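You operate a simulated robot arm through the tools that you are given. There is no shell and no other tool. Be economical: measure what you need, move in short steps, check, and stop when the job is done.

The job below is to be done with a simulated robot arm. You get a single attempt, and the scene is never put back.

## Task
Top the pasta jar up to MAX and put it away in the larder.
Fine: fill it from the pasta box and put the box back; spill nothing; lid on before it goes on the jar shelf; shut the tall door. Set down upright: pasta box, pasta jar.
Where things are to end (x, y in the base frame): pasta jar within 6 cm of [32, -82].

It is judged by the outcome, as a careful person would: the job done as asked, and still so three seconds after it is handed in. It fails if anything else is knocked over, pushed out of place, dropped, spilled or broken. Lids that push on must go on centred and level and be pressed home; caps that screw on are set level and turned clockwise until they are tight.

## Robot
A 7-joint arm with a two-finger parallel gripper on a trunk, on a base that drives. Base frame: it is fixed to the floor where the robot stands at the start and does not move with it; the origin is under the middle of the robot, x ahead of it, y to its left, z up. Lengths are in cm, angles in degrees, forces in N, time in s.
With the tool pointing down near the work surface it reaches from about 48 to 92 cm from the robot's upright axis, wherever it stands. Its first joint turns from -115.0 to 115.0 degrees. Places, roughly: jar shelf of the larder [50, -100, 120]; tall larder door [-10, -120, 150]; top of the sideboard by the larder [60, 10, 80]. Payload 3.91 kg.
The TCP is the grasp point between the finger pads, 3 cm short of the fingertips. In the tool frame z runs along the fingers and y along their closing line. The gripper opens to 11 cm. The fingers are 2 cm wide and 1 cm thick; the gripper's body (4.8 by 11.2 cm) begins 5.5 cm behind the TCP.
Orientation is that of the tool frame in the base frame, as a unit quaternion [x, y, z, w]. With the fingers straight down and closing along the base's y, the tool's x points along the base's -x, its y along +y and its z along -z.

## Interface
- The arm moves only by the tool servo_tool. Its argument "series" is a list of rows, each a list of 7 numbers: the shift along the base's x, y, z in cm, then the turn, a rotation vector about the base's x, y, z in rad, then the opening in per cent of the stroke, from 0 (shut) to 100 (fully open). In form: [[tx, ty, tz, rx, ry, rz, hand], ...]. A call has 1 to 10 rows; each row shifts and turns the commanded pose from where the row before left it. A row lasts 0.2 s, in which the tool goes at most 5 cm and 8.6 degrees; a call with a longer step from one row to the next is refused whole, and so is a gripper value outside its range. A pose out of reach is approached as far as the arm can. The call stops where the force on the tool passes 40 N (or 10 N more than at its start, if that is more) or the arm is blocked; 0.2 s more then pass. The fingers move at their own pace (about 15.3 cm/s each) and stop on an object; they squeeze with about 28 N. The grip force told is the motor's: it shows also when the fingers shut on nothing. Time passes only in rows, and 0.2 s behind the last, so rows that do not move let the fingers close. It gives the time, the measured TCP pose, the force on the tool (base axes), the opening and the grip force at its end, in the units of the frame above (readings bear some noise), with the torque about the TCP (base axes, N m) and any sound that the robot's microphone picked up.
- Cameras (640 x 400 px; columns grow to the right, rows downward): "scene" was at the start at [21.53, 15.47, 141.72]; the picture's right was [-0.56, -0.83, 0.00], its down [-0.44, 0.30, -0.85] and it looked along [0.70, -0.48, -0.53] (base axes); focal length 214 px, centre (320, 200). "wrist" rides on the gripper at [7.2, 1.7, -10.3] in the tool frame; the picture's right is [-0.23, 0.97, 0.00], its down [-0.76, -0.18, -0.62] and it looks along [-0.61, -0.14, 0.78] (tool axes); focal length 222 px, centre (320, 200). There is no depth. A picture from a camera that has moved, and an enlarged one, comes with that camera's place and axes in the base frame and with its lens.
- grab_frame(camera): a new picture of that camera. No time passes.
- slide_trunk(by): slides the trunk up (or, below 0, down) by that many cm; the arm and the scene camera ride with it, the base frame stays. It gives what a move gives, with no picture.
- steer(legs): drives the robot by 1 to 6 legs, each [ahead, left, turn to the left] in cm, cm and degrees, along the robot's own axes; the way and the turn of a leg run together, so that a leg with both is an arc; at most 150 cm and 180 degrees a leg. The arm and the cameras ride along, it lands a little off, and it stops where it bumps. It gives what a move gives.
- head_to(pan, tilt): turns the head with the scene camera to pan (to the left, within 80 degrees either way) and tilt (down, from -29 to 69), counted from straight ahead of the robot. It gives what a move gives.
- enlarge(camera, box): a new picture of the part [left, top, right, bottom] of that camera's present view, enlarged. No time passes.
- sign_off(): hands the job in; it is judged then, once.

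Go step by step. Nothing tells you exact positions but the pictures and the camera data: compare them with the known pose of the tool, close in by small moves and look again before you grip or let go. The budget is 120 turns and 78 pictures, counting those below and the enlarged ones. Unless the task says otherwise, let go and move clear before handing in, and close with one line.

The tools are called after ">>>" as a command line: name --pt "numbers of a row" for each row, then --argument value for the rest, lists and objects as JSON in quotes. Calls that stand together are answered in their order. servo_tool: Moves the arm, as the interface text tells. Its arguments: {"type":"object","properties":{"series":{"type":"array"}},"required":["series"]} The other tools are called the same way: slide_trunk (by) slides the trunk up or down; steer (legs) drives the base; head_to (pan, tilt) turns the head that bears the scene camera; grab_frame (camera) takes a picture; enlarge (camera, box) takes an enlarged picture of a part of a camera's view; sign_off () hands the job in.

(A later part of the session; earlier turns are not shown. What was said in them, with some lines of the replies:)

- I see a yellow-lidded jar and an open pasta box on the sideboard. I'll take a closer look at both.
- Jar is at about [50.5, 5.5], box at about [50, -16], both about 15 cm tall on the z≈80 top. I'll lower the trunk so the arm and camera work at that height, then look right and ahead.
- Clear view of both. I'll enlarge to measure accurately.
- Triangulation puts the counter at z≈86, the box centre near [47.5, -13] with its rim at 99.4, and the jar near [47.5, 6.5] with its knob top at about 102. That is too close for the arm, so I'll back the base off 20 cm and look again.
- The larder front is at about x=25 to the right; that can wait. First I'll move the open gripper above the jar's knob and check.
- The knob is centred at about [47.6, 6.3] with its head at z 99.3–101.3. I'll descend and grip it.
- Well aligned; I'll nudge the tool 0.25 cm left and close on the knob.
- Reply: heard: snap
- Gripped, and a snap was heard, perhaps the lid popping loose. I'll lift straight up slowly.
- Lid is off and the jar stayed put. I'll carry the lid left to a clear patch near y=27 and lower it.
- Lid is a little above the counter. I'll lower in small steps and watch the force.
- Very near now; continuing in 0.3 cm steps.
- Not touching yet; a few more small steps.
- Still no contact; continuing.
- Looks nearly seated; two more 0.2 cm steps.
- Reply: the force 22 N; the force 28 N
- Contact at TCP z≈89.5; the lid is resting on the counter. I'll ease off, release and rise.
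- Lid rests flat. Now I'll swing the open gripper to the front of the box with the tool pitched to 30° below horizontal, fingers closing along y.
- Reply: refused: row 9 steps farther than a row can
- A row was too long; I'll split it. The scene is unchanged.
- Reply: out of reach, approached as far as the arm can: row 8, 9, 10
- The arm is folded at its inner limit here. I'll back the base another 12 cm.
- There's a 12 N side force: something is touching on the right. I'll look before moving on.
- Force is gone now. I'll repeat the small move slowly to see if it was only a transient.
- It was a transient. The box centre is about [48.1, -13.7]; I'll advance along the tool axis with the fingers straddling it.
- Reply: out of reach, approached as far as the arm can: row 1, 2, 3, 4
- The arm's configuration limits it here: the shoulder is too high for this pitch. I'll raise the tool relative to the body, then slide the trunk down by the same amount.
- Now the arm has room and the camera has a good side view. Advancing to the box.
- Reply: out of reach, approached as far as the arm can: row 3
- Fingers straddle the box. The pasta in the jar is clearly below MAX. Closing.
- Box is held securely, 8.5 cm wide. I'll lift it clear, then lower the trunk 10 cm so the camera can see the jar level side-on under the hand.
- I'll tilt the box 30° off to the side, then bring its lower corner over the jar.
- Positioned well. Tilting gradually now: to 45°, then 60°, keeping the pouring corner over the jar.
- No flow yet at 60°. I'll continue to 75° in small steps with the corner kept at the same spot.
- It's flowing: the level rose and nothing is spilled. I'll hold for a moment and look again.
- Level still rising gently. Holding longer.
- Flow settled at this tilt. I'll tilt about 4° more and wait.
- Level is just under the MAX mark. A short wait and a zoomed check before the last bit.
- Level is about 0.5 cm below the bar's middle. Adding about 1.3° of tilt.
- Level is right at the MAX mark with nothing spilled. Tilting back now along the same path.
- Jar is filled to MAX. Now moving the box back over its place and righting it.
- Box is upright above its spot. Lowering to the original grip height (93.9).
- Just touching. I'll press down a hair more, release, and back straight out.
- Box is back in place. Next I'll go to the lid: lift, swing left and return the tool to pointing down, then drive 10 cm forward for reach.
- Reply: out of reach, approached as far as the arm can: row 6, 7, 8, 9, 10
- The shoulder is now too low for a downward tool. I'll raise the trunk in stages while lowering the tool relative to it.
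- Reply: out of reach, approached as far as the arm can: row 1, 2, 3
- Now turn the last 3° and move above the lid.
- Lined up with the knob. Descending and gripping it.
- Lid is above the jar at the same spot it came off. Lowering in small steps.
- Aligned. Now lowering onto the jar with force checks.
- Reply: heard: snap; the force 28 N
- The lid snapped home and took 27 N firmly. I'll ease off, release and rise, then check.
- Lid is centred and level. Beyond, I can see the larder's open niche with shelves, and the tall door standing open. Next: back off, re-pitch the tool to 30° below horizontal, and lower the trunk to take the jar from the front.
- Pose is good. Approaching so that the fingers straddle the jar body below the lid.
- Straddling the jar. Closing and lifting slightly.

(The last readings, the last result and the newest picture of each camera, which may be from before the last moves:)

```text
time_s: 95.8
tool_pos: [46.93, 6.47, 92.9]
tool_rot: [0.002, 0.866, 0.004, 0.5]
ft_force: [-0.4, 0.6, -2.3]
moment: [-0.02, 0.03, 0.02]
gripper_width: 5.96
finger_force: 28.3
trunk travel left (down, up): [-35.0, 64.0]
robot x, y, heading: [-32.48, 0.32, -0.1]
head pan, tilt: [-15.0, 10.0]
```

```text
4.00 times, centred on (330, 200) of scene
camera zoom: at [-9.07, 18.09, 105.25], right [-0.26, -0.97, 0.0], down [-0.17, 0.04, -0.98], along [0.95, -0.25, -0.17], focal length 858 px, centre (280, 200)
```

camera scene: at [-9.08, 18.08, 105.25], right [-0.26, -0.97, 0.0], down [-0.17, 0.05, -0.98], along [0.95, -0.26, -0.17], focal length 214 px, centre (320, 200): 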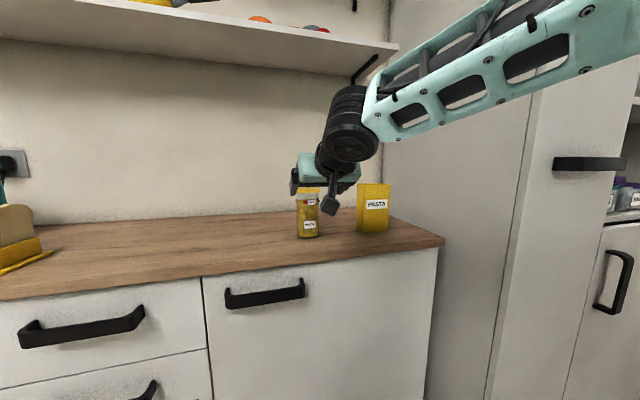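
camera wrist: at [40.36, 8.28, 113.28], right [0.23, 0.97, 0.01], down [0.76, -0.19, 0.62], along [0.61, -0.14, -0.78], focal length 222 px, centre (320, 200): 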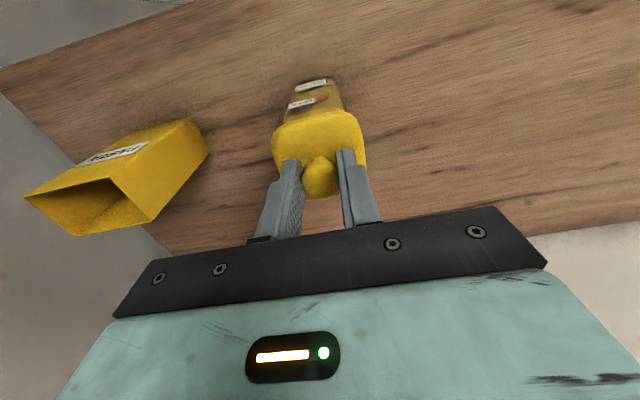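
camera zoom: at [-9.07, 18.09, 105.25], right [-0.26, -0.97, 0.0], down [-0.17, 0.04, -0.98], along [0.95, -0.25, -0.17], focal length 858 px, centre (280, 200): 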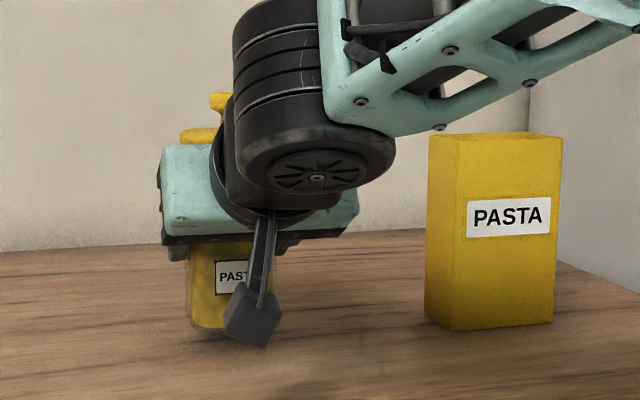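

Jar is held firmly and lifted upright. I'll raise it, back off 25 cm, and look at the larder.

>>> servo_tool --pt "-0.5 0 3 0 0 0 20" --pt "-0.5 0 4 0 0 0 20" --pt "-0.5 0 4 0 0 0 20" --pt "-0.5 0 2 0 0 0 20" --pt "0 0 0 0 0 0 20"

>>> steer --legs '[[-25, 0, 0]]'

>>> slide_trunk --by 30

>>> head_to --pan -55 --tilt 15

>>> grab_frame --camera "scene"

```text
time_s: 97.0
tool_pos: [44.98, 6.57, 106.14]
tool_rot: [0.003, 0.866, 0.004, 0.499]
ft_force: [-0.1, 0.1, -3.8]
moment: [-0.02, 0.03, 0.01]
gripper_width: 5.98
finger_force: 27.6
trunk travel left (down, up): [-35.0, 64.0]
robot x, y, heading: [-32.22, 0.13, -0.3]
head pan, tilt: [-15.0, 10.0]
```

```text
time_s: 98.9
tool_pos: [20.11, 6.38, 105.98]
tool_rot: [0.003, 0.866, 0.004, 0.501]
ft_force: [0.9, 1.0, -2.7]
moment: [0.03, 0.06, 0.03]
gripper_width: 5.96
finger_force: 28.2
trunk travel left (down, up): [-35.0, 64.0]
robot x, y, heading: [-57.01, -0.15, 0.2]
head pan, tilt: [-15.0, 10.0]
```

```text
time_s: 101.9
tool_pos: [20.09, 6.39, 136.04]
tool_rot: [0.004, 0.866, 0.003, 0.5]
ft_force: [0.5, 0.1, -3.4]
moment: [-0.01, 0.01, -0.01]
gripper_width: 5.97
finger_force: 28.1
trunk travel left (down, up): [-65.0, 34.0]
robot x, y, heading: [-56.87, 0.2, -0.1]
head pan, tilt: [-15.0, 10.0]
```

```text
time_s: 102.9
tool_pos: [20.12, 6.39, 136.09]
tool_rot: [0.003, 0.866, 0.004, 0.499]
ft_force: [0.4, -0.7, -2.7]
moment: [0.03, 0.07, 0.03]
gripper_width: 5.98
finger_force: 27.9
trunk travel left (down, up): [-65.0, 34.0]
robot x, y, heading: [-57.14, -0.22, 0.0]
head pan, tilt: [-55.0, 15.0]
```

```text
18 pictures are left
camera scene: at [-37.53, 12.83, 134.44], right [-0.82, -0.57, 0.0], down [-0.15, 0.21, -0.97], along [0.55, -0.79, -0.26], focal length 214 px, centre (320, 200)
```

scene: 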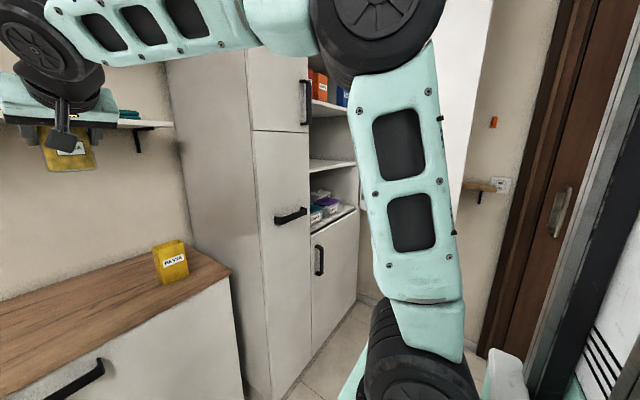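

I can see the niche: its shelves lie between the left column of cupboards and the open white door at about y=-118. I'll retract the arm and shift it right of centre, back up 15 cm more, then slide 58 cm right and look straight in.

>>> servo_tool --pt "-1.6 -3.7 0 0 0 0 20" --pt "-1.6 -3.7 0 0 0 0 20" --pt "-1.6 -3.7 0 0 0 0 20" --pt "-1.6 -3.7 0 0 0 0 20" --pt "-1.6 -3.6 0 0 0 0 20" --pt "0 0 0 0 0 0 20"

>>> steer --legs '[[-15, 0, 0], [0, -58, 0]]'

>>> head_to --pan -25 --tilt 10

>>> grab_frame --camera "scene"

```text
time_s: 104.3
tool_pos: [12.29, -12.04, 136.03]
tool_rot: [0.003, 0.866, 0.003, 0.5]
ft_force: [0.9, -0.3, -3.8]
moment: [-0.02, 0.02, -0.02]
gripper_width: 5.94
finger_force: 28.5
trunk travel left (down, up): [-65.0, 34.0]
robot x, y, heading: [-57.17, 0.06, -0.2]
head pan, tilt: [-55.0, 15.0]
```

```text
time_s: 108.6
tool_pos: [-2.9, -70.16, 136.21]
tool_rot: [0.003, 0.866, 0.004, 0.5]
ft_force: [-0.6, 0.8, -3.2]
moment: [0.0, 0.03, -0.01]
gripper_width: 6.0
finger_force: 28.1
trunk travel left (down, up): [-65.0, 34.0]
robot x, y, heading: [-71.98, -58.11, -0.2]
head pan, tilt: [-55.0, 15.0]
```

```text
time_s: 109.6
tool_pos: [-2.93, -70.08, 136.23]
tool_rot: [0.002, 0.866, 0.003, 0.5]
ft_force: [0.3, -0.2, -2.8]
moment: [0.01, 0.0, 0.01]
gripper_width: 5.97
finger_force: 27.6
trunk travel left (down, up): [-65.0, 34.0]
robot x, y, heading: [-72.45, -58.11, -0.2]
head pan, tilt: [-25.0, 10.0]
```

```text
17 pictures are left
camera scene: at [-49.71, -41.66, 135.25], right [-0.42, -0.91, 0.0], down [-0.16, 0.07, -0.98], along [0.89, -0.42, -0.17], focal length 214 px, centre (320, 200)
```

scene: 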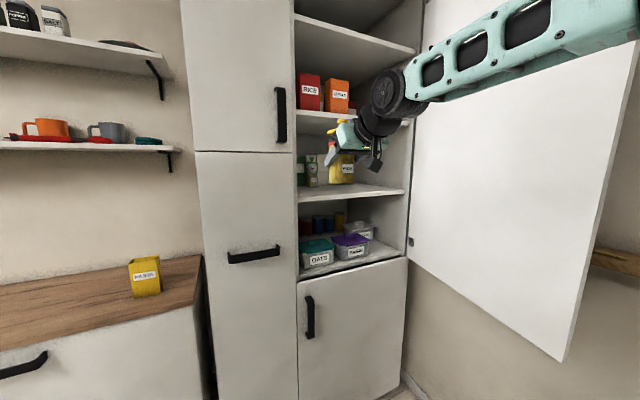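

The jar shelf is the one at about z=120 with other jars on it. I'll enlarge it.

>>> enlarge --camera "scene" --box '[285, 100, 425, 220]'

```text
3.33 times, centred on (355, 160) of scene
camera zoom: at [-49.71, -41.66, 135.25], right [-0.42, -0.91, 0.0], down [-0.16, 0.07, -0.98], along [0.89, -0.42, -0.17], focal length 715 px, centre (203, 333)
```

zoom: 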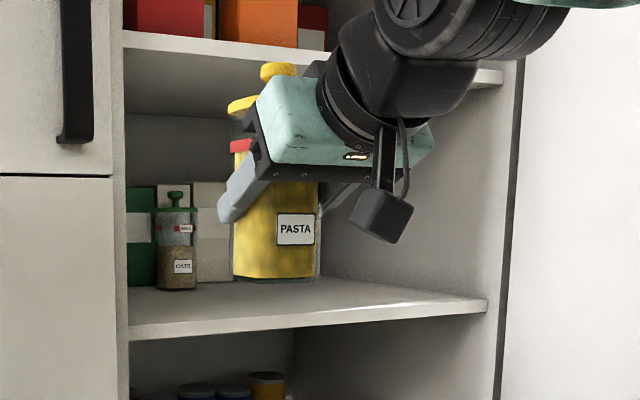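

Shelf front is at x≈24.5, top z≈122, with 30 cm headroom; the spot near [32, -82] is free and other jars stand farther back. I'll slide 12 cm right and go forward 22 cm, then look again.

>>> steer --legs '[[0, -12, 0], [22, 0, 0]]'

>>> grab_frame --camera "scene"

```text
time_s: 112.1
tool_pos: [18.99, -81.79, 136.24]
tool_rot: [0.0, 0.866, 0.005, 0.5]
ft_force: [0.2, -0.2, -2.2]
moment: [-0.03, 0.04, -0.02]
gripper_width: 6.0
finger_force: 27.7
trunk travel left (down, up): [-65.0, 34.0]
robot x, y, heading: [-50.43, -70.53, 0.6]
head pan, tilt: [-25.0, 10.0]
```

```text
15 pictures are left
camera scene: at [-28.03, -53.7, 135.25], right [-0.42, -0.91, 0.0], down [-0.16, 0.07, -0.98], along [0.89, -0.41, -0.17], focal length 214 px, centre (320, 200)
```

scene: 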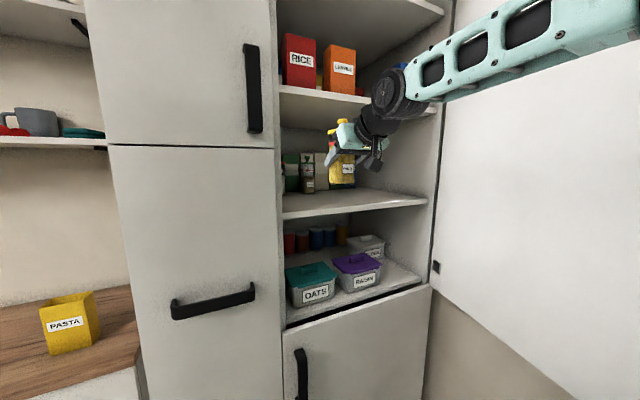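

On course. Extending the arm into the niche at height, then I'll check before lowering.

>>> servo_tool --pt "3 0 0 0 0 0 20" --pt "3 0 -1 0 0 0 20" --pt "3 0 -1 0 0 0 20" --pt "3.4 0 -1 0 0 0 20" --pt "0 0 0 0 0 0 20"

>>> enlarge --camera "scene" --box '[270, 80, 450, 230]'

```text
time_s: 113.3
tool_pos: [31.63, -81.96, 133.4]
tool_rot: [0.0, 0.866, 0.005, 0.501]
ft_force: [-0.2, -0.4, -3.6]
moment: [-0.01, 0.02, -0.01]
gripper_width: 5.97
finger_force: 28.3
trunk travel left (down, up): [-65.0, 34.0]
robot x, y, heading: [-50.56, -70.27, 0.1]
head pan, tilt: [-25.0, 10.0]
```

```text
2.67 times, centred on (360, 155) of scene
camera zoom: at [-28.03, -53.7, 135.25], right [-0.42, -0.91, 0.0], down [-0.16, 0.07, -0.98], along [0.89, -0.41, -0.17], focal length 572 px, centre (213, 320)
```

zoom: 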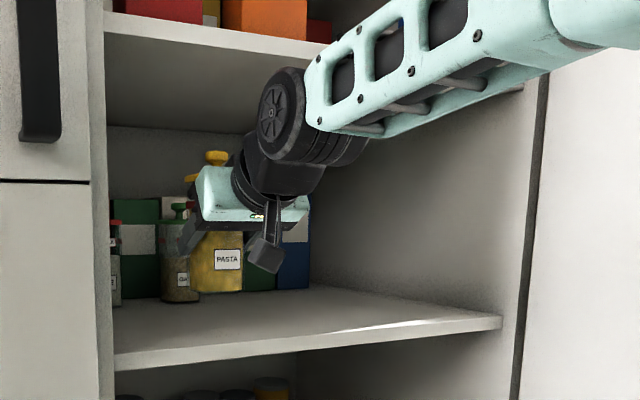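

Clear all round. Lowering, with small steps at the end.

>>> servo_tool --pt "0 0 -1.5 0 0 0 20" --pt "0 0 -1 0 0 0 20" --pt "0 0 -0.5 0 0 0 20" --pt "0 0 -0.4 0 0 0 20" --pt "0 0 0 0 0 0 20"

>>> enlarge --camera "scene" --box '[280, 120, 400, 220]'

```text
time_s: 114.5
tool_pos: [31.48, -81.89, 129.86]
tool_rot: [0.0, 0.866, 0.005, 0.5]
ft_force: [0.0, -0.3, -2.4]
moment: [0.01, 0.03, 0.0]
gripper_width: 5.99
finger_force: 28.0
trunk travel left (down, up): [-65.0, 34.0]
robot x, y, heading: [-50.31, -70.16, 0.4]
head pan, tilt: [-25.0, 10.0]
```

```text
4.00 times, centred on (340, 170) of scene
camera zoom: at [-28.02, -53.7, 135.25], right [-0.42, -0.91, 0.0], down [-0.16, 0.07, -0.98], along [0.89, -0.41, -0.17], focal length 858 px, centre (240, 320)
```

zoom: 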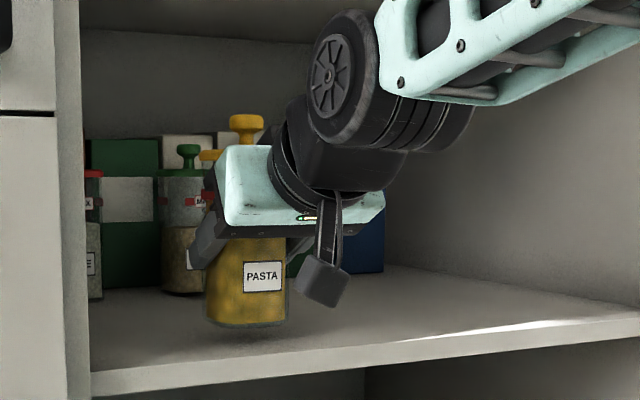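

Slightly above the shelf. Small steps down.

>>> servo_tool --pt "0 0 -0.4 0 0 0 20" --pt "0 0 -0.3 0 0 0 20" --pt "0 0 0 0 0 0 20"

>>> servo_tool --pt "0 0 -0.3 0 0 0 20" --pt "0 0 0 0 0 0 20"

>>> servo_tool --pt "0 0 -0.3 0 0 0 20" --pt "0 0 0 0 0 0 20"

```text
time_s: 115.3
tool_pos: [31.51, -81.99, 129.1]
tool_rot: [0.0, 0.866, 0.005, 0.5]
ft_force: [0.3, -0.7, -2.9]
moment: [-0.03, 0.0, 0.03]
gripper_width: 5.96
finger_force: 27.8
trunk travel left (down, up): [-65.0, 34.0]
robot x, y, heading: [-50.6, -70.44, 0.4]
head pan, tilt: [-25.0, 10.0]
```

```text
time_s: 115.9
tool_pos: [31.41, -82.04, 128.65]
tool_rot: [-0.001, 0.866, 0.006, 0.5]
ft_force: [-0.7, 0.7, -3.3]
moment: [-0.04, 0.07, 0.04]
gripper_width: 6.0
finger_force: 28.3
trunk travel left (down, up): [-65.0, 34.0]
robot x, y, heading: [-50.72, -70.11, 0.3]
head pan, tilt: [-25.0, 10.0]
```

```text
time_s: 116.5
tool_pos: [31.34, -81.95, 128.48]
tool_rot: [-0.001, 0.866, 0.006, 0.5]
ft_force: [-0.6, -0.7, -4.3]
moment: [-0.04, 0.02, 0.02]
gripper_width: 5.98
finger_force: 27.7
trunk travel left (down, up): [-65.0, 34.0]
robot x, y, heading: [-50.43, -70.41, 0.4]
head pan, tilt: [-25.0, 10.0]
```

>>> servo_tool --pt "0 0 -0.3 0 0 0 20" --pt "0 0 0 0 0 0 20"

>>> servo_tool --pt "0 0 -0.3 0 0 0 20" --pt "0 0 0 0 0 0 20"

>>> servo_tool --pt "0 0 -0.2 0 0 0 20" --pt "0 0 0 0 0 0 20"

```text
time_s: 117.1
tool_pos: [31.48, -81.98, 128.46]
tool_rot: [0.0, 0.865, 0.005, 0.503]
ft_force: [0.1, -1.9, 9.3]
moment: [-0.47, 0.17, 0.01]
gripper_width: 5.98
finger_force: 27.8
trunk travel left (down, up): [-65.0, 34.0]
robot x, y, heading: [-50.5, -70.05, 0.3]
head pan, tilt: [-25.0, 10.0]
```

```text
time_s: 117.7
tool_pos: [31.42, -81.99, 128.06]
tool_rot: [0.0, 0.865, 0.005, 0.502]
ft_force: [2.7, -3.1, 20.0]
moment: [-0.4, -0.19, 0.18]
gripper_width: 6.0
finger_force: 28.1
trunk travel left (down, up): [-65.0, 34.0]
robot x, y, heading: [-50.29, -70.14, 0.4]
head pan, tilt: [-25.0, 10.0]
```

```text
time_s: 118.3
tool_pos: [31.4, -82.07, 127.62]
tool_rot: [-0.001, 0.865, 0.006, 0.501]
ft_force: [-0.7, -3.6, 20.1]
moment: [-0.62, -0.17, -0.06]
gripper_width: 5.97
finger_force: 28.2
trunk travel left (down, up): [-65.0, 34.0]
robot x, y, heading: [-50.52, -70.22, 0.1]
head pan, tilt: [-25.0, 10.0]
```

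The jar rests on the shelf. Releasing and backing straight out along the tool axis.

>>> servo_tool --pt "0 0 0.2 0 0 0 20" --pt "0 0 0 0 0 0 60" --pt "0 0 0 0 0 0 85" --pt "0 0 0 0 0 0 85" --pt "-3 0 0.5 0 0 0 85" --pt "-4 0 1.5 0 0 0 85" --pt "-4 0 1.5 0 0 0 85" --pt "-1.5 0 1 0 0 0 85"

>>> enlarge --camera "scene" --box '[280, 120, 400, 220]'

```text
time_s: 120.1
tool_pos: [18.8, -81.78, 132.38]
tool_rot: [0.0, 0.866, 0.005, 0.499]
ft_force: [-0.2, -0.6, -0.2]
moment: [0.02, 0.01, -0.03]
gripper_width: 9.34
finger_force: 0.1
trunk travel left (down, up): [-65.0, 34.0]
robot x, y, heading: [-50.22, -70.45, 0.3]
head pan, tilt: [-25.0, 10.0]
```

```text
4.00 times, centred on (340, 170) of scene
camera zoom: at [-28.0, -53.7, 135.25], right [-0.42, -0.91, 0.0], down [-0.16, 0.07, -0.98], along [0.89, -0.41, -0.17], focal length 858 px, centre (240, 320)
```

zoom: 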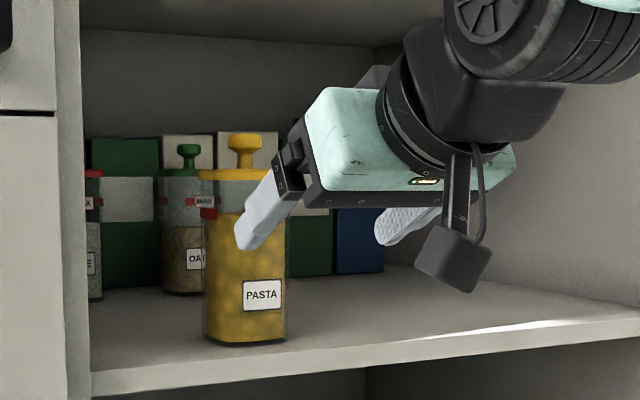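

Jar is upright on the shelf with lid on. Now the door: it stands open from a hinge near [22.6, -125] to a free edge near [-34, -118], wall close behind. I'll back out, move left, and turn right 45° to face its free edge.

>>> steer --legs '[[-35, 0, 0], [0, 20, 0], [0, 0, -45]]'

>>> head_to --pan 0 --tilt 15

>>> grab_frame --camera "scene"

>>> grab_frame --camera "wrist"

```text
time_s: 125.7
tool_pos: [-45.18, -107.34, 132.42]
tool_rot: [0.332, 0.8, -0.187, 0.464]
ft_force: [-0.2, 0.0, -0.1]
moment: [-0.02, 0.01, 0.02]
gripper_width: 9.36
finger_force: 0.1
trunk travel left (down, up): [-65.0, 34.0]
robot x, y, heading: [-86.17, -49.8, -44.7]
head pan, tilt: [-25.0, 10.0]
```

```text
time_s: 126.6
tool_pos: [-45.0, -107.28, 132.4]
tool_rot: [0.331, 0.8, -0.186, 0.464]
ft_force: [0.5, 0.7, -0.2]
moment: [-0.01, 0.0, 0.01]
gripper_width: 9.36
finger_force: 0.1
trunk travel left (down, up): [-65.0, 34.0]
robot x, y, heading: [-86.05, -50.03, -44.8]
head pan, tilt: [0.0, 15.0]
```

```text
11 pictures are left
camera scene: at [-54.85, -52.16, 134.44], right [-0.7, -0.71, 0.0], down [-0.18, 0.18, -0.97], along [0.69, -0.68, -0.26], focal length 214 px, centre (320, 200)
```

scene: 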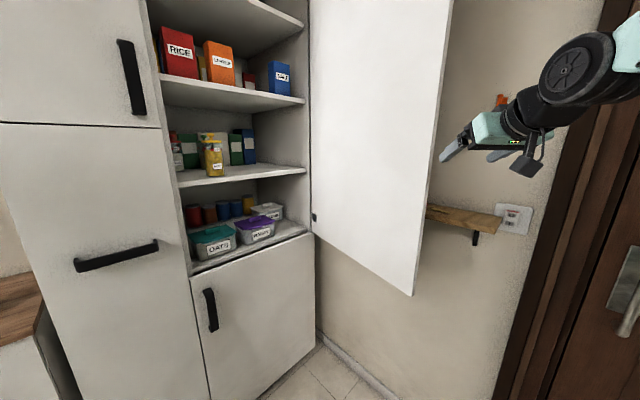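

```text
10 pictures are left
camera wrist: at [-52.88, -97.23, 131.19], right [0.76, 0.61, 0.21], down [-0.24, -0.02, 0.97], along [0.6, -0.79, 0.13], focal length 222 px, centre (320, 200)
```

wrist: 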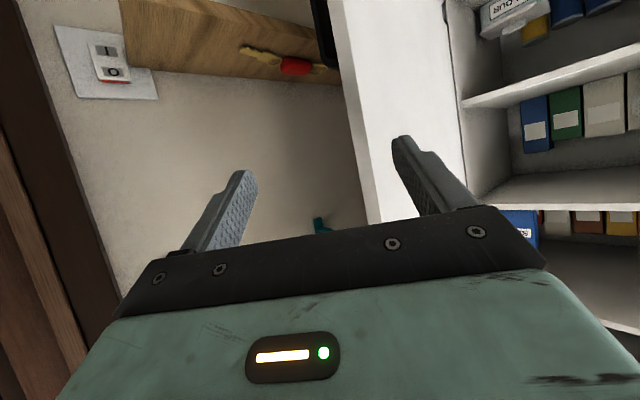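

I see the door's free edge near [-34.8, -114]. There's a small rack on the wall at z≈111 to keep clear of. I'll yaw the tool 20° left, open fully, and move just short of the edge to check.

>>> servo_tool --pt "0.5 -1.5 0.5 0 0 0.117 100" --pt "1 -1.5 0.5 0 0 0.117 100" --pt "1.5 -1.5 0 0 0 0.117 100" --pt "2 0 0 0 0 0 100" --pt "0 0 0 0 0 0 100"

>>> grab_frame --camera "wrist"

```text
time_s: 127.8
tool_pos: [-40.07, -111.83, 133.38]
tool_rot: [0.187, 0.846, -0.102, 0.489]
ft_force: [0.1, 0.4, 0.7]
moment: [-0.02, -0.01, 0.02]
gripper_width: 11.02
finger_force: 0.1
trunk travel left (down, up): [-65.0, 34.0]
robot x, y, heading: [-85.88, -50.28, -44.9]
head pan, tilt: [0.0, 15.0]
```

```text
9 pictures are left
camera wrist: at [-50.77, -104.99, 132.14], right [0.51, 0.84, 0.21], down [-0.22, -0.1, 0.97], along [0.83, -0.54, 0.13], focal length 222 px, centre (320, 200)
```

wrist: 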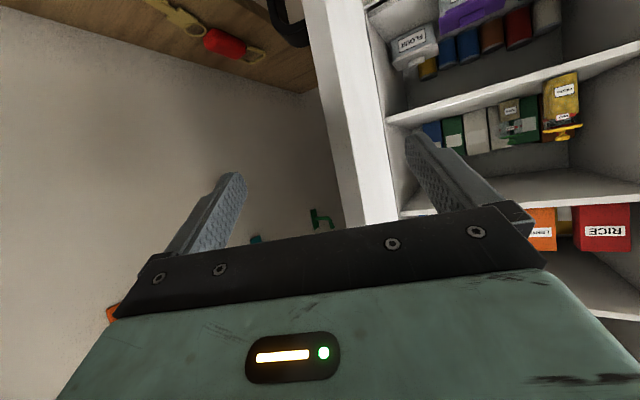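

Edge confirmed at about [-34.8, -113.4] and it lies between the fingers. I'll slide forward to straddle it.

>>> servo_tool --pt "2.5 0.3 0 0 0 0 100" --pt "2.5 0.3 0 0 0 0 100" --pt "2.3 0.2 0 0 0 0 100" --pt "0 0 0 0 0 0 100"

>>> servo_tool --pt "0 1 0 0 0 0 100" --pt "0 1.5 0 0 0 0 100" --pt "0.2 2 0 0 0 0 100" --pt "0.2 2 0 0 0 0 100" --pt "0 0 0 0 0 0 100"

>>> grab_frame --camera "wrist"

```text
time_s: 128.8
tool_pos: [-32.73, -110.91, 133.41]
tool_rot: [0.187, 0.846, -0.104, 0.489]
ft_force: [0.7, 0.4, 0.6]
moment: [-0.01, 0.01, 0.0]
gripper_width: 10.98
finger_force: 0.1
trunk travel left (down, up): [-65.0, 34.0]
robot x, y, heading: [-86.11, -49.89, -45.3]
head pan, tilt: [0.0, 15.0]
```

```text
time_s: 130.0
tool_pos: [-32.53, -104.39, 133.49]
tool_rot: [0.186, 0.845, -0.103, 0.49]
ft_force: [0.1, 0.7, 0.6]
moment: [0.0, -0.04, 0.01]
gripper_width: 11.01
finger_force: 0.1
trunk travel left (down, up): [-65.0, 34.0]
robot x, y, heading: [-86.1, -50.13, -44.8]
head pan, tilt: [0.0, 15.0]
```

```text
8 pictures are left
camera wrist: at [-43.26, -97.62, 132.25], right [0.51, 0.84, 0.21], down [-0.22, -0.1, 0.97], along [0.83, -0.54, 0.13], focal length 222 px, centre (320, 200)
```

wrist: 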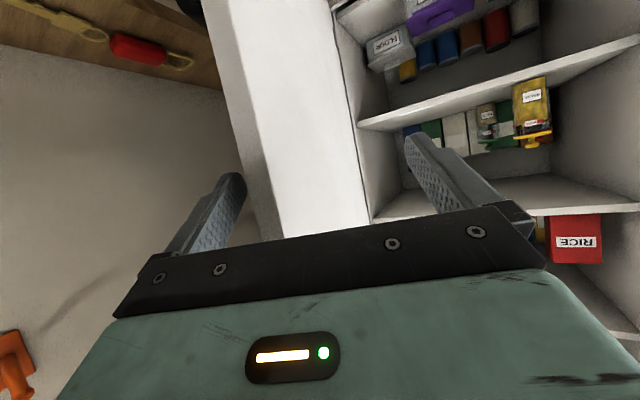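

The outer finger is behind the edge and the door is following. I'll keep pulling along its arc while turning the tool with it.

>>> servo_tool --pt "2 2.8 0 0 0 -0.07 100" --pt "2 2.8 0 0 0 -0.07 100" --pt "1.9 2.8 0 0 0 -0.07 100" --pt "1.95 2.85 0 0 0 -0.058 100" --pt "1.95 2.85 0 0 0 -0.058 100" --pt "1.9 2.8 0 0 0 -0.058 100" --pt "0 0 0 0 0 0 100"

>>> grab_frame --camera "scene"

```text
time_s: 131.6
tool_pos: [-20.65, -87.17, 133.28]
tool_rot: [0.345, 0.794, -0.194, 0.461]
ft_force: [-0.2, -0.3, 0.7]
moment: [0.0, -0.01, 0.01]
gripper_width: 11.0
finger_force: 0.0
trunk travel left (down, up): [-65.0, 34.0]
robot x, y, heading: [-86.1, -49.91, -44.4]
head pan, tilt: [0.0, 15.0]
```

```text
7 pictures are left
camera scene: at [-54.84, -52.15, 134.44], right [-0.7, -0.71, 0.0], down [-0.18, 0.18, -0.97], along [0.69, -0.68, -0.26], focal length 214 px, centre (320, 200)
```

scene: 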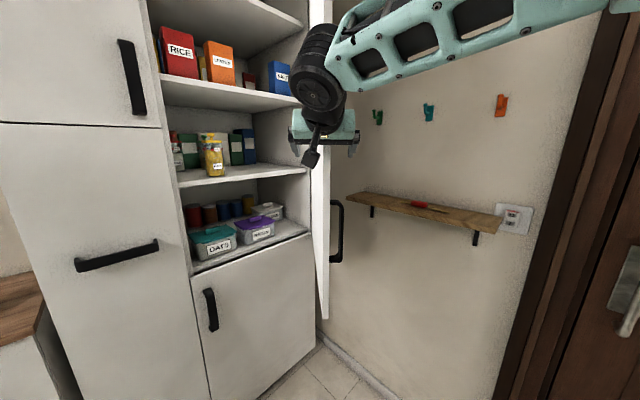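

Door is nearly halfway. Pulling a bit further to about 55°, then I'll disengage and push from outside.

>>> servo_tool --pt "2.4 2.4 0 0 0 -0.058 100" --pt "2.4 2.5 0 0 0 -0.058 100" --pt "2.5 2.4 0 0 0 -0.058 100" --pt "2.7 2.1 0 0 0 -0.058 100" --pt "2.7 2 0 0 0 -0.058 100" --pt "2.7 2 0 0 0 -0.058 100" --pt "0 0 0 0 0 0 100"

>>> grab_frame --camera "scene"

```text
time_s: 133.2
tool_pos: [-9.38, -75.3, 131.3]
tool_rot: [0.47, 0.728, -0.267, 0.423]
ft_force: [-0.8, -0.8, 0.4]
moment: [-0.03, 0.0, 0.03]
gripper_width: 10.99
finger_force: 0.0
out of reach, approached as far as the arm can: row 5, 6
trunk travel left (down, up): [-65.0, 34.0]
robot x, y, heading: [-85.86, -49.91, -44.8]
head pan, tilt: [0.0, 15.0]
```

```text
6 pictures are left
camera scene: at [-54.84, -52.14, 134.44], right [-0.7, -0.71, 0.0], down [-0.18, 0.18, -0.97], along [0.69, -0.68, -0.26], focal length 214 px, centre (320, 200)
```

scene: 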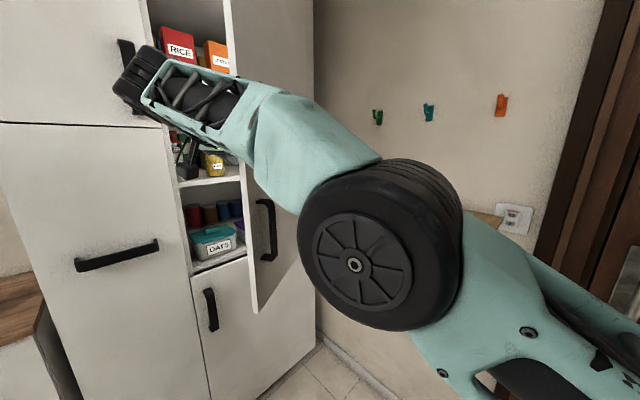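

The door is about two-thirds closed, its edge near [-6, -76]. I'll back straight away to disengage, then square the robot up in front of the larder.

>>> steer --legs '[[-25, 0, 0], [0, 0, 45], [0, -36, 0]]'

>>> servo_tool --pt "0 -4.5 0 0 0 0.04 50" --pt "0 -4.5 0 0 0 0.04 0" --pt "0 -4.5 0 0 0 0.04 0" --pt "0 -4.5 0 0 0 0.04 0" --pt "0 -4.5 0 0 0 0.04 0" --pt "0 -4.5 0 0 0 0.04 0" --pt "0 -4.5 0 0 0 0.04 0" --pt "0 -4.5 0 0 0 0.04 0" --pt "0 -4.5 0 0 0 0.04 0" --pt "0 0 0 0 0 0 0"

>>> head_to --pan -10 --tilt 10

>>> grab_frame --camera "scene"

```text
time_s: 139.1
tool_pos: [-31.76, -31.66, 131.3]
tool_rot: [0.147, 0.854, -0.08, 0.494]
ft_force: [-0.1, -0.1, -0.3]
moment: [-0.01, 0.01, 0.0]
gripper_width: 11.05
finger_force: 0.0
trunk travel left (down, up): [-65.0, 34.0]
robot x, y, heading: [-102.76, -69.28, 1.3]
head pan, tilt: [0.0, 15.0]
```

```text
time_s: 141.3
tool_pos: [-32.14, -72.51, 131.61]
tool_rot: [-0.008, 0.866, 0.009, 0.5]
ft_force: [-0.2, 0.1, 0.6]
moment: [0.0, 0.01, -0.04]
gripper_width: 0.0
finger_force: 27.7
trunk travel left (down, up): [-65.0, 34.0]
robot x, y, heading: [-102.82, -69.75, 1.4]
head pan, tilt: [0.0, 15.0]
```

```text
time_s: 142.0
tool_pos: [-32.04, -72.54, 131.69]
tool_rot: [-0.008, 0.866, 0.009, 0.5]
ft_force: [-0.6, 0.9, 0.7]
moment: [-0.01, -0.02, -0.04]
gripper_width: 0.0
finger_force: 27.6
trunk travel left (down, up): [-65.0, 34.0]
robot x, y, heading: [-102.85, -69.53, 1.5]
head pan, tilt: [-10.0, 10.0]
```

```text
5 pictures are left
camera scene: at [-80.07, -49.85, 135.25], right [-0.15, -0.99, 0.0], down [-0.17, 0.03, -0.98], along [0.97, -0.15, -0.17], focal length 214 px, centre (320, 200)
```

scene: 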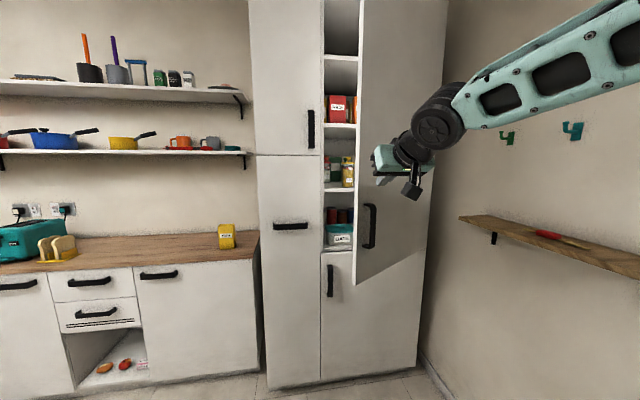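

The door stands about 35° from closed. I'll line up the closed fingers at y≈-80, above its handle, drive up to it and push with the arm.

>>> servo_tool --pt "0 -3.8 0 0 0 -0.02 0" --pt "0 -3.8 0.5 0 0 0 0" --pt "0 0 0 0 0 0 0"

>>> steer --legs '[[22, 0, 0]]'

>>> servo_tool --pt "2 0 0 0 0 0 0" --pt "2 0 0 0 0 0 0" --pt "2 0 0 0 0 0 0" --pt "2 0 0 0 0 0 0" --pt "2 0 0 0 0 0 0" --pt "2 0 0 0 0 0 0" --pt "0 0 0 0 0 0 0"

>>> grab_frame --camera "scene"

```text
time_s: 142.8
tool_pos: [-31.96, -80.18, 131.55]
tool_rot: [0.002, 0.866, 0.004, 0.5]
ft_force: [0.0, -1.0, -0.7]
moment: [-0.01, -0.01, -0.01]
gripper_width: 0.01
finger_force: 27.8
trunk travel left (down, up): [-65.0, 34.0]
robot x, y, heading: [-102.56, -69.42, 1.5]
head pan, tilt: [-10.0, 10.0]
```

```text
time_s: 144.5
tool_pos: [-10.04, -79.64, 131.49]
tool_rot: [0.001, 0.866, 0.005, 0.5]
ft_force: [0.2, 0.7, -0.1]
moment: [0.01, -0.02, 0.0]
gripper_width: 0.0
finger_force: 28.6
trunk travel left (down, up): [-65.0, 34.0]
robot x, y, heading: [-80.62, -68.33, 1.4]
head pan, tilt: [-10.0, 10.0]
```

```text
time_s: 146.1
tool_pos: [1.95, -79.51, 131.66]
tool_rot: [0.001, 0.866, 0.004, 0.5]
ft_force: [-0.5, 0.4, 0.4]
moment: [-0.02, -0.01, -0.01]
gripper_width: 0.0
finger_force: 28.1
trunk travel left (down, up): [-65.0, 34.0]
robot x, y, heading: [-80.99, -68.64, 1.1]
head pan, tilt: [-10.0, 10.0]
```

```text
4 pictures are left
camera scene: at [-58.18, -49.32, 135.25], right [-0.15, -0.99, 0.0], down [-0.17, 0.03, -0.98], along [0.97, -0.15, -0.17], focal length 214 px, centre (320, 200)
```

scene: 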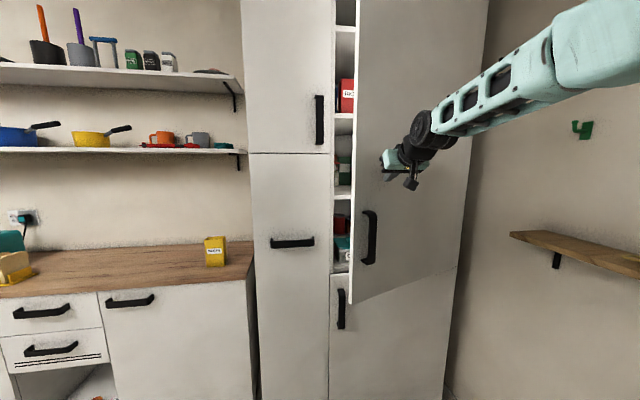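

It's closing well. Re-pose the base 12 cm forward and keep pushing.

>>> servo_tool --pt "-4 0 0 0 0 0 0" --pt "-4 0 0 0 0 0 0" --pt "-4 0 0 0 0 0 0"

>>> steer --legs '[[14, 0, 0]]'

>>> servo_tool --pt "2 0 0 0 0 0 0" --pt "2 0 0 0 0 0 0" --pt "2 0 0 0 0 0 0" --pt "2 0 0 0 0 0 0" --pt "2 0 0 0 0 0 0" --pt "1.5 0 0 0 0 0 0" --pt "0 0 0 0 0 0 0"

```text
time_s: 146.9
tool_pos: [-10.21, -79.51, 131.51]
tool_rot: [0.001, 0.866, 0.005, 0.5]
ft_force: [0.9, -0.2, -1.0]
moment: [0.0, 0.04, -0.07]
gripper_width: 0.0
finger_force: 27.7
trunk travel left (down, up): [-65.0, 34.0]
robot x, y, heading: [-80.94, -68.8, 1.1]
head pan, tilt: [-10.0, 10.0]
```

```text
time_s: 148.2
tool_pos: [4.21, -79.2, 131.62]
tool_rot: [0.001, 0.866, 0.004, 0.5]
ft_force: [-0.1, 0.4, -0.9]
moment: [-0.03, 0.01, -0.02]
gripper_width: 0.0
finger_force: 27.9
trunk travel left (down, up): [-65.0, 34.0]
robot x, y, heading: [-66.09, -68.2, 1.3]
head pan, tilt: [-10.0, 10.0]
```

```text
time_s: 149.8
tool_pos: [15.77, -79.28, 131.6]
tool_rot: [0.001, 0.866, 0.006, 0.499]
ft_force: [0.0, 0.5, 0.0]
moment: [0.02, 0.02, 0.04]
gripper_width: 0.02
finger_force: 28.3
trunk travel left (down, up): [-65.0, 34.0]
robot x, y, heading: [-66.62, -68.53, 1.1]
head pan, tilt: [-10.0, 10.0]
```

Nearly there; slow steps now until the door seats.

>>> servo_tool --pt "0.7 0 0 0 0 0 0" --pt "0.7 0 0 0 0 0 0" --pt "0.7 0 0 0 0 0 0" --pt "0 0 0 0 0 0 0"

>>> servo_tool --pt "0.6 0 0 0 0 0 0" --pt "0.6 0 0 0 0 0 0" --pt "0.6 0 0 0 0 0 0" --pt "0.6 0 0 0 0 0 0" --pt "0 0 0 0 0 0 0"

>>> grab_frame --camera "scene"

```text
time_s: 150.8
tool_pos: [17.94, -79.14, 131.55]
tool_rot: [0.002, 0.866, 0.004, 0.5]
ft_force: [0.9, 0.2, -0.7]
moment: [0.03, 0.02, 0.0]
gripper_width: 0.0
finger_force: 28.0
trunk travel left (down, up): [-65.0, 34.0]
robot x, y, heading: [-66.74, -68.55, 1.1]
head pan, tilt: [-10.0, 10.0]
```

```text
time_s: 152.0
tool_pos: [19.97, -79.27, 131.65]
tool_rot: [0.002, 0.867, 0.004, 0.499]
ft_force: [-16.8, -0.6, -1.0]
moment: [0.04, 0.15, 0.0]
gripper_width: 0.02
finger_force: 27.6
trunk travel left (down, up): [-65.0, 34.0]
robot x, y, heading: [-66.09, -68.38, 1.3]
head pan, tilt: [-10.0, 10.0]
```

```text
3 pictures are left
camera scene: at [-43.77, -49.0, 135.27], right [-0.15, -0.99, 0.0], down [-0.17, 0.03, -0.98], along [0.97, -0.15, -0.17], focal length 214 px, centre (320, 200)
```

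scene: 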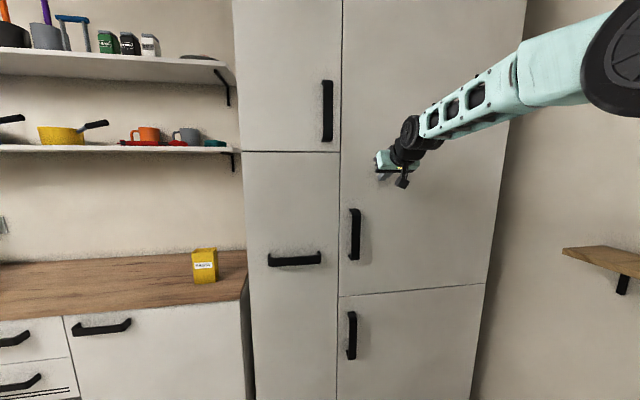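

The door is flush and pushing back at 17 N. One more small press, then I'll retreat and check it stays shut.

>>> servo_tool --pt "0.4 0 0 0 0 0 0" --pt "0 0 0 0 0 0 0" --pt "-2 0 0 0 0 0 0" --pt "-4 0 0 0 0 0 0" --pt "-4 0 0 0 0 0 0"

>>> steer --legs '[[-20, 0, 0]]'

>>> grab_frame --camera "scene"

```text
time_s: 152.4
tool_pos: [19.97, -79.31, 131.65]
tool_rot: [0.001, 0.867, 0.005, 0.498]
ft_force: [-24.1, 0.4, 4.0]
moment: [-0.04, 0.03, 0.01]
gripper_width: 0.0
finger_force: 28.3
trunk travel left (down, up): [-65.0, 34.0]
robot x, y, heading: [-66.22, -68.74, 1.3]
head pan, tilt: [-10.0, 10.0]
stopped in row 1: the force on the tool passed its limit (the readings are from after the stop); the commanded pose is now the measured one
```

```text
time_s: 154.0
tool_pos: [0.3, -79.65, 131.36]
tool_rot: [0.0, 0.867, 0.005, 0.498]
ft_force: [-0.4, 0.7, -0.2]
moment: [0.03, 0.02, -0.03]
gripper_width: 0.01
finger_force: 28.0
trunk travel left (down, up): [-65.0, 34.0]
robot x, y, heading: [-86.14, -69.15, 1.5]
head pan, tilt: [-10.0, 10.0]
```

```text
2 pictures are left
camera scene: at [-63.66, -49.47, 135.25], right [-0.15, -0.99, 0.0], down [-0.17, 0.03, -0.98], along [0.97, -0.15, -0.17], focal length 214 px, centre (320, 200)
```

scene: 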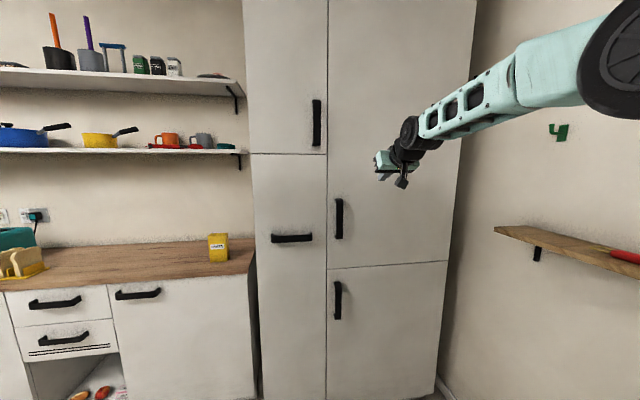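

The tall door is shut flush, the pasta box stands upright on the sideboard, and the arm is clear. I'm handing in.

>>> sign_off

```text
The job is handed in.
```

The pasta jar is filled to MAX with its lid snapped on and stands upright on the jar shelf at about [32, -82]. The pasta box is back in its place, I saw no spills, and the tall door is shut.
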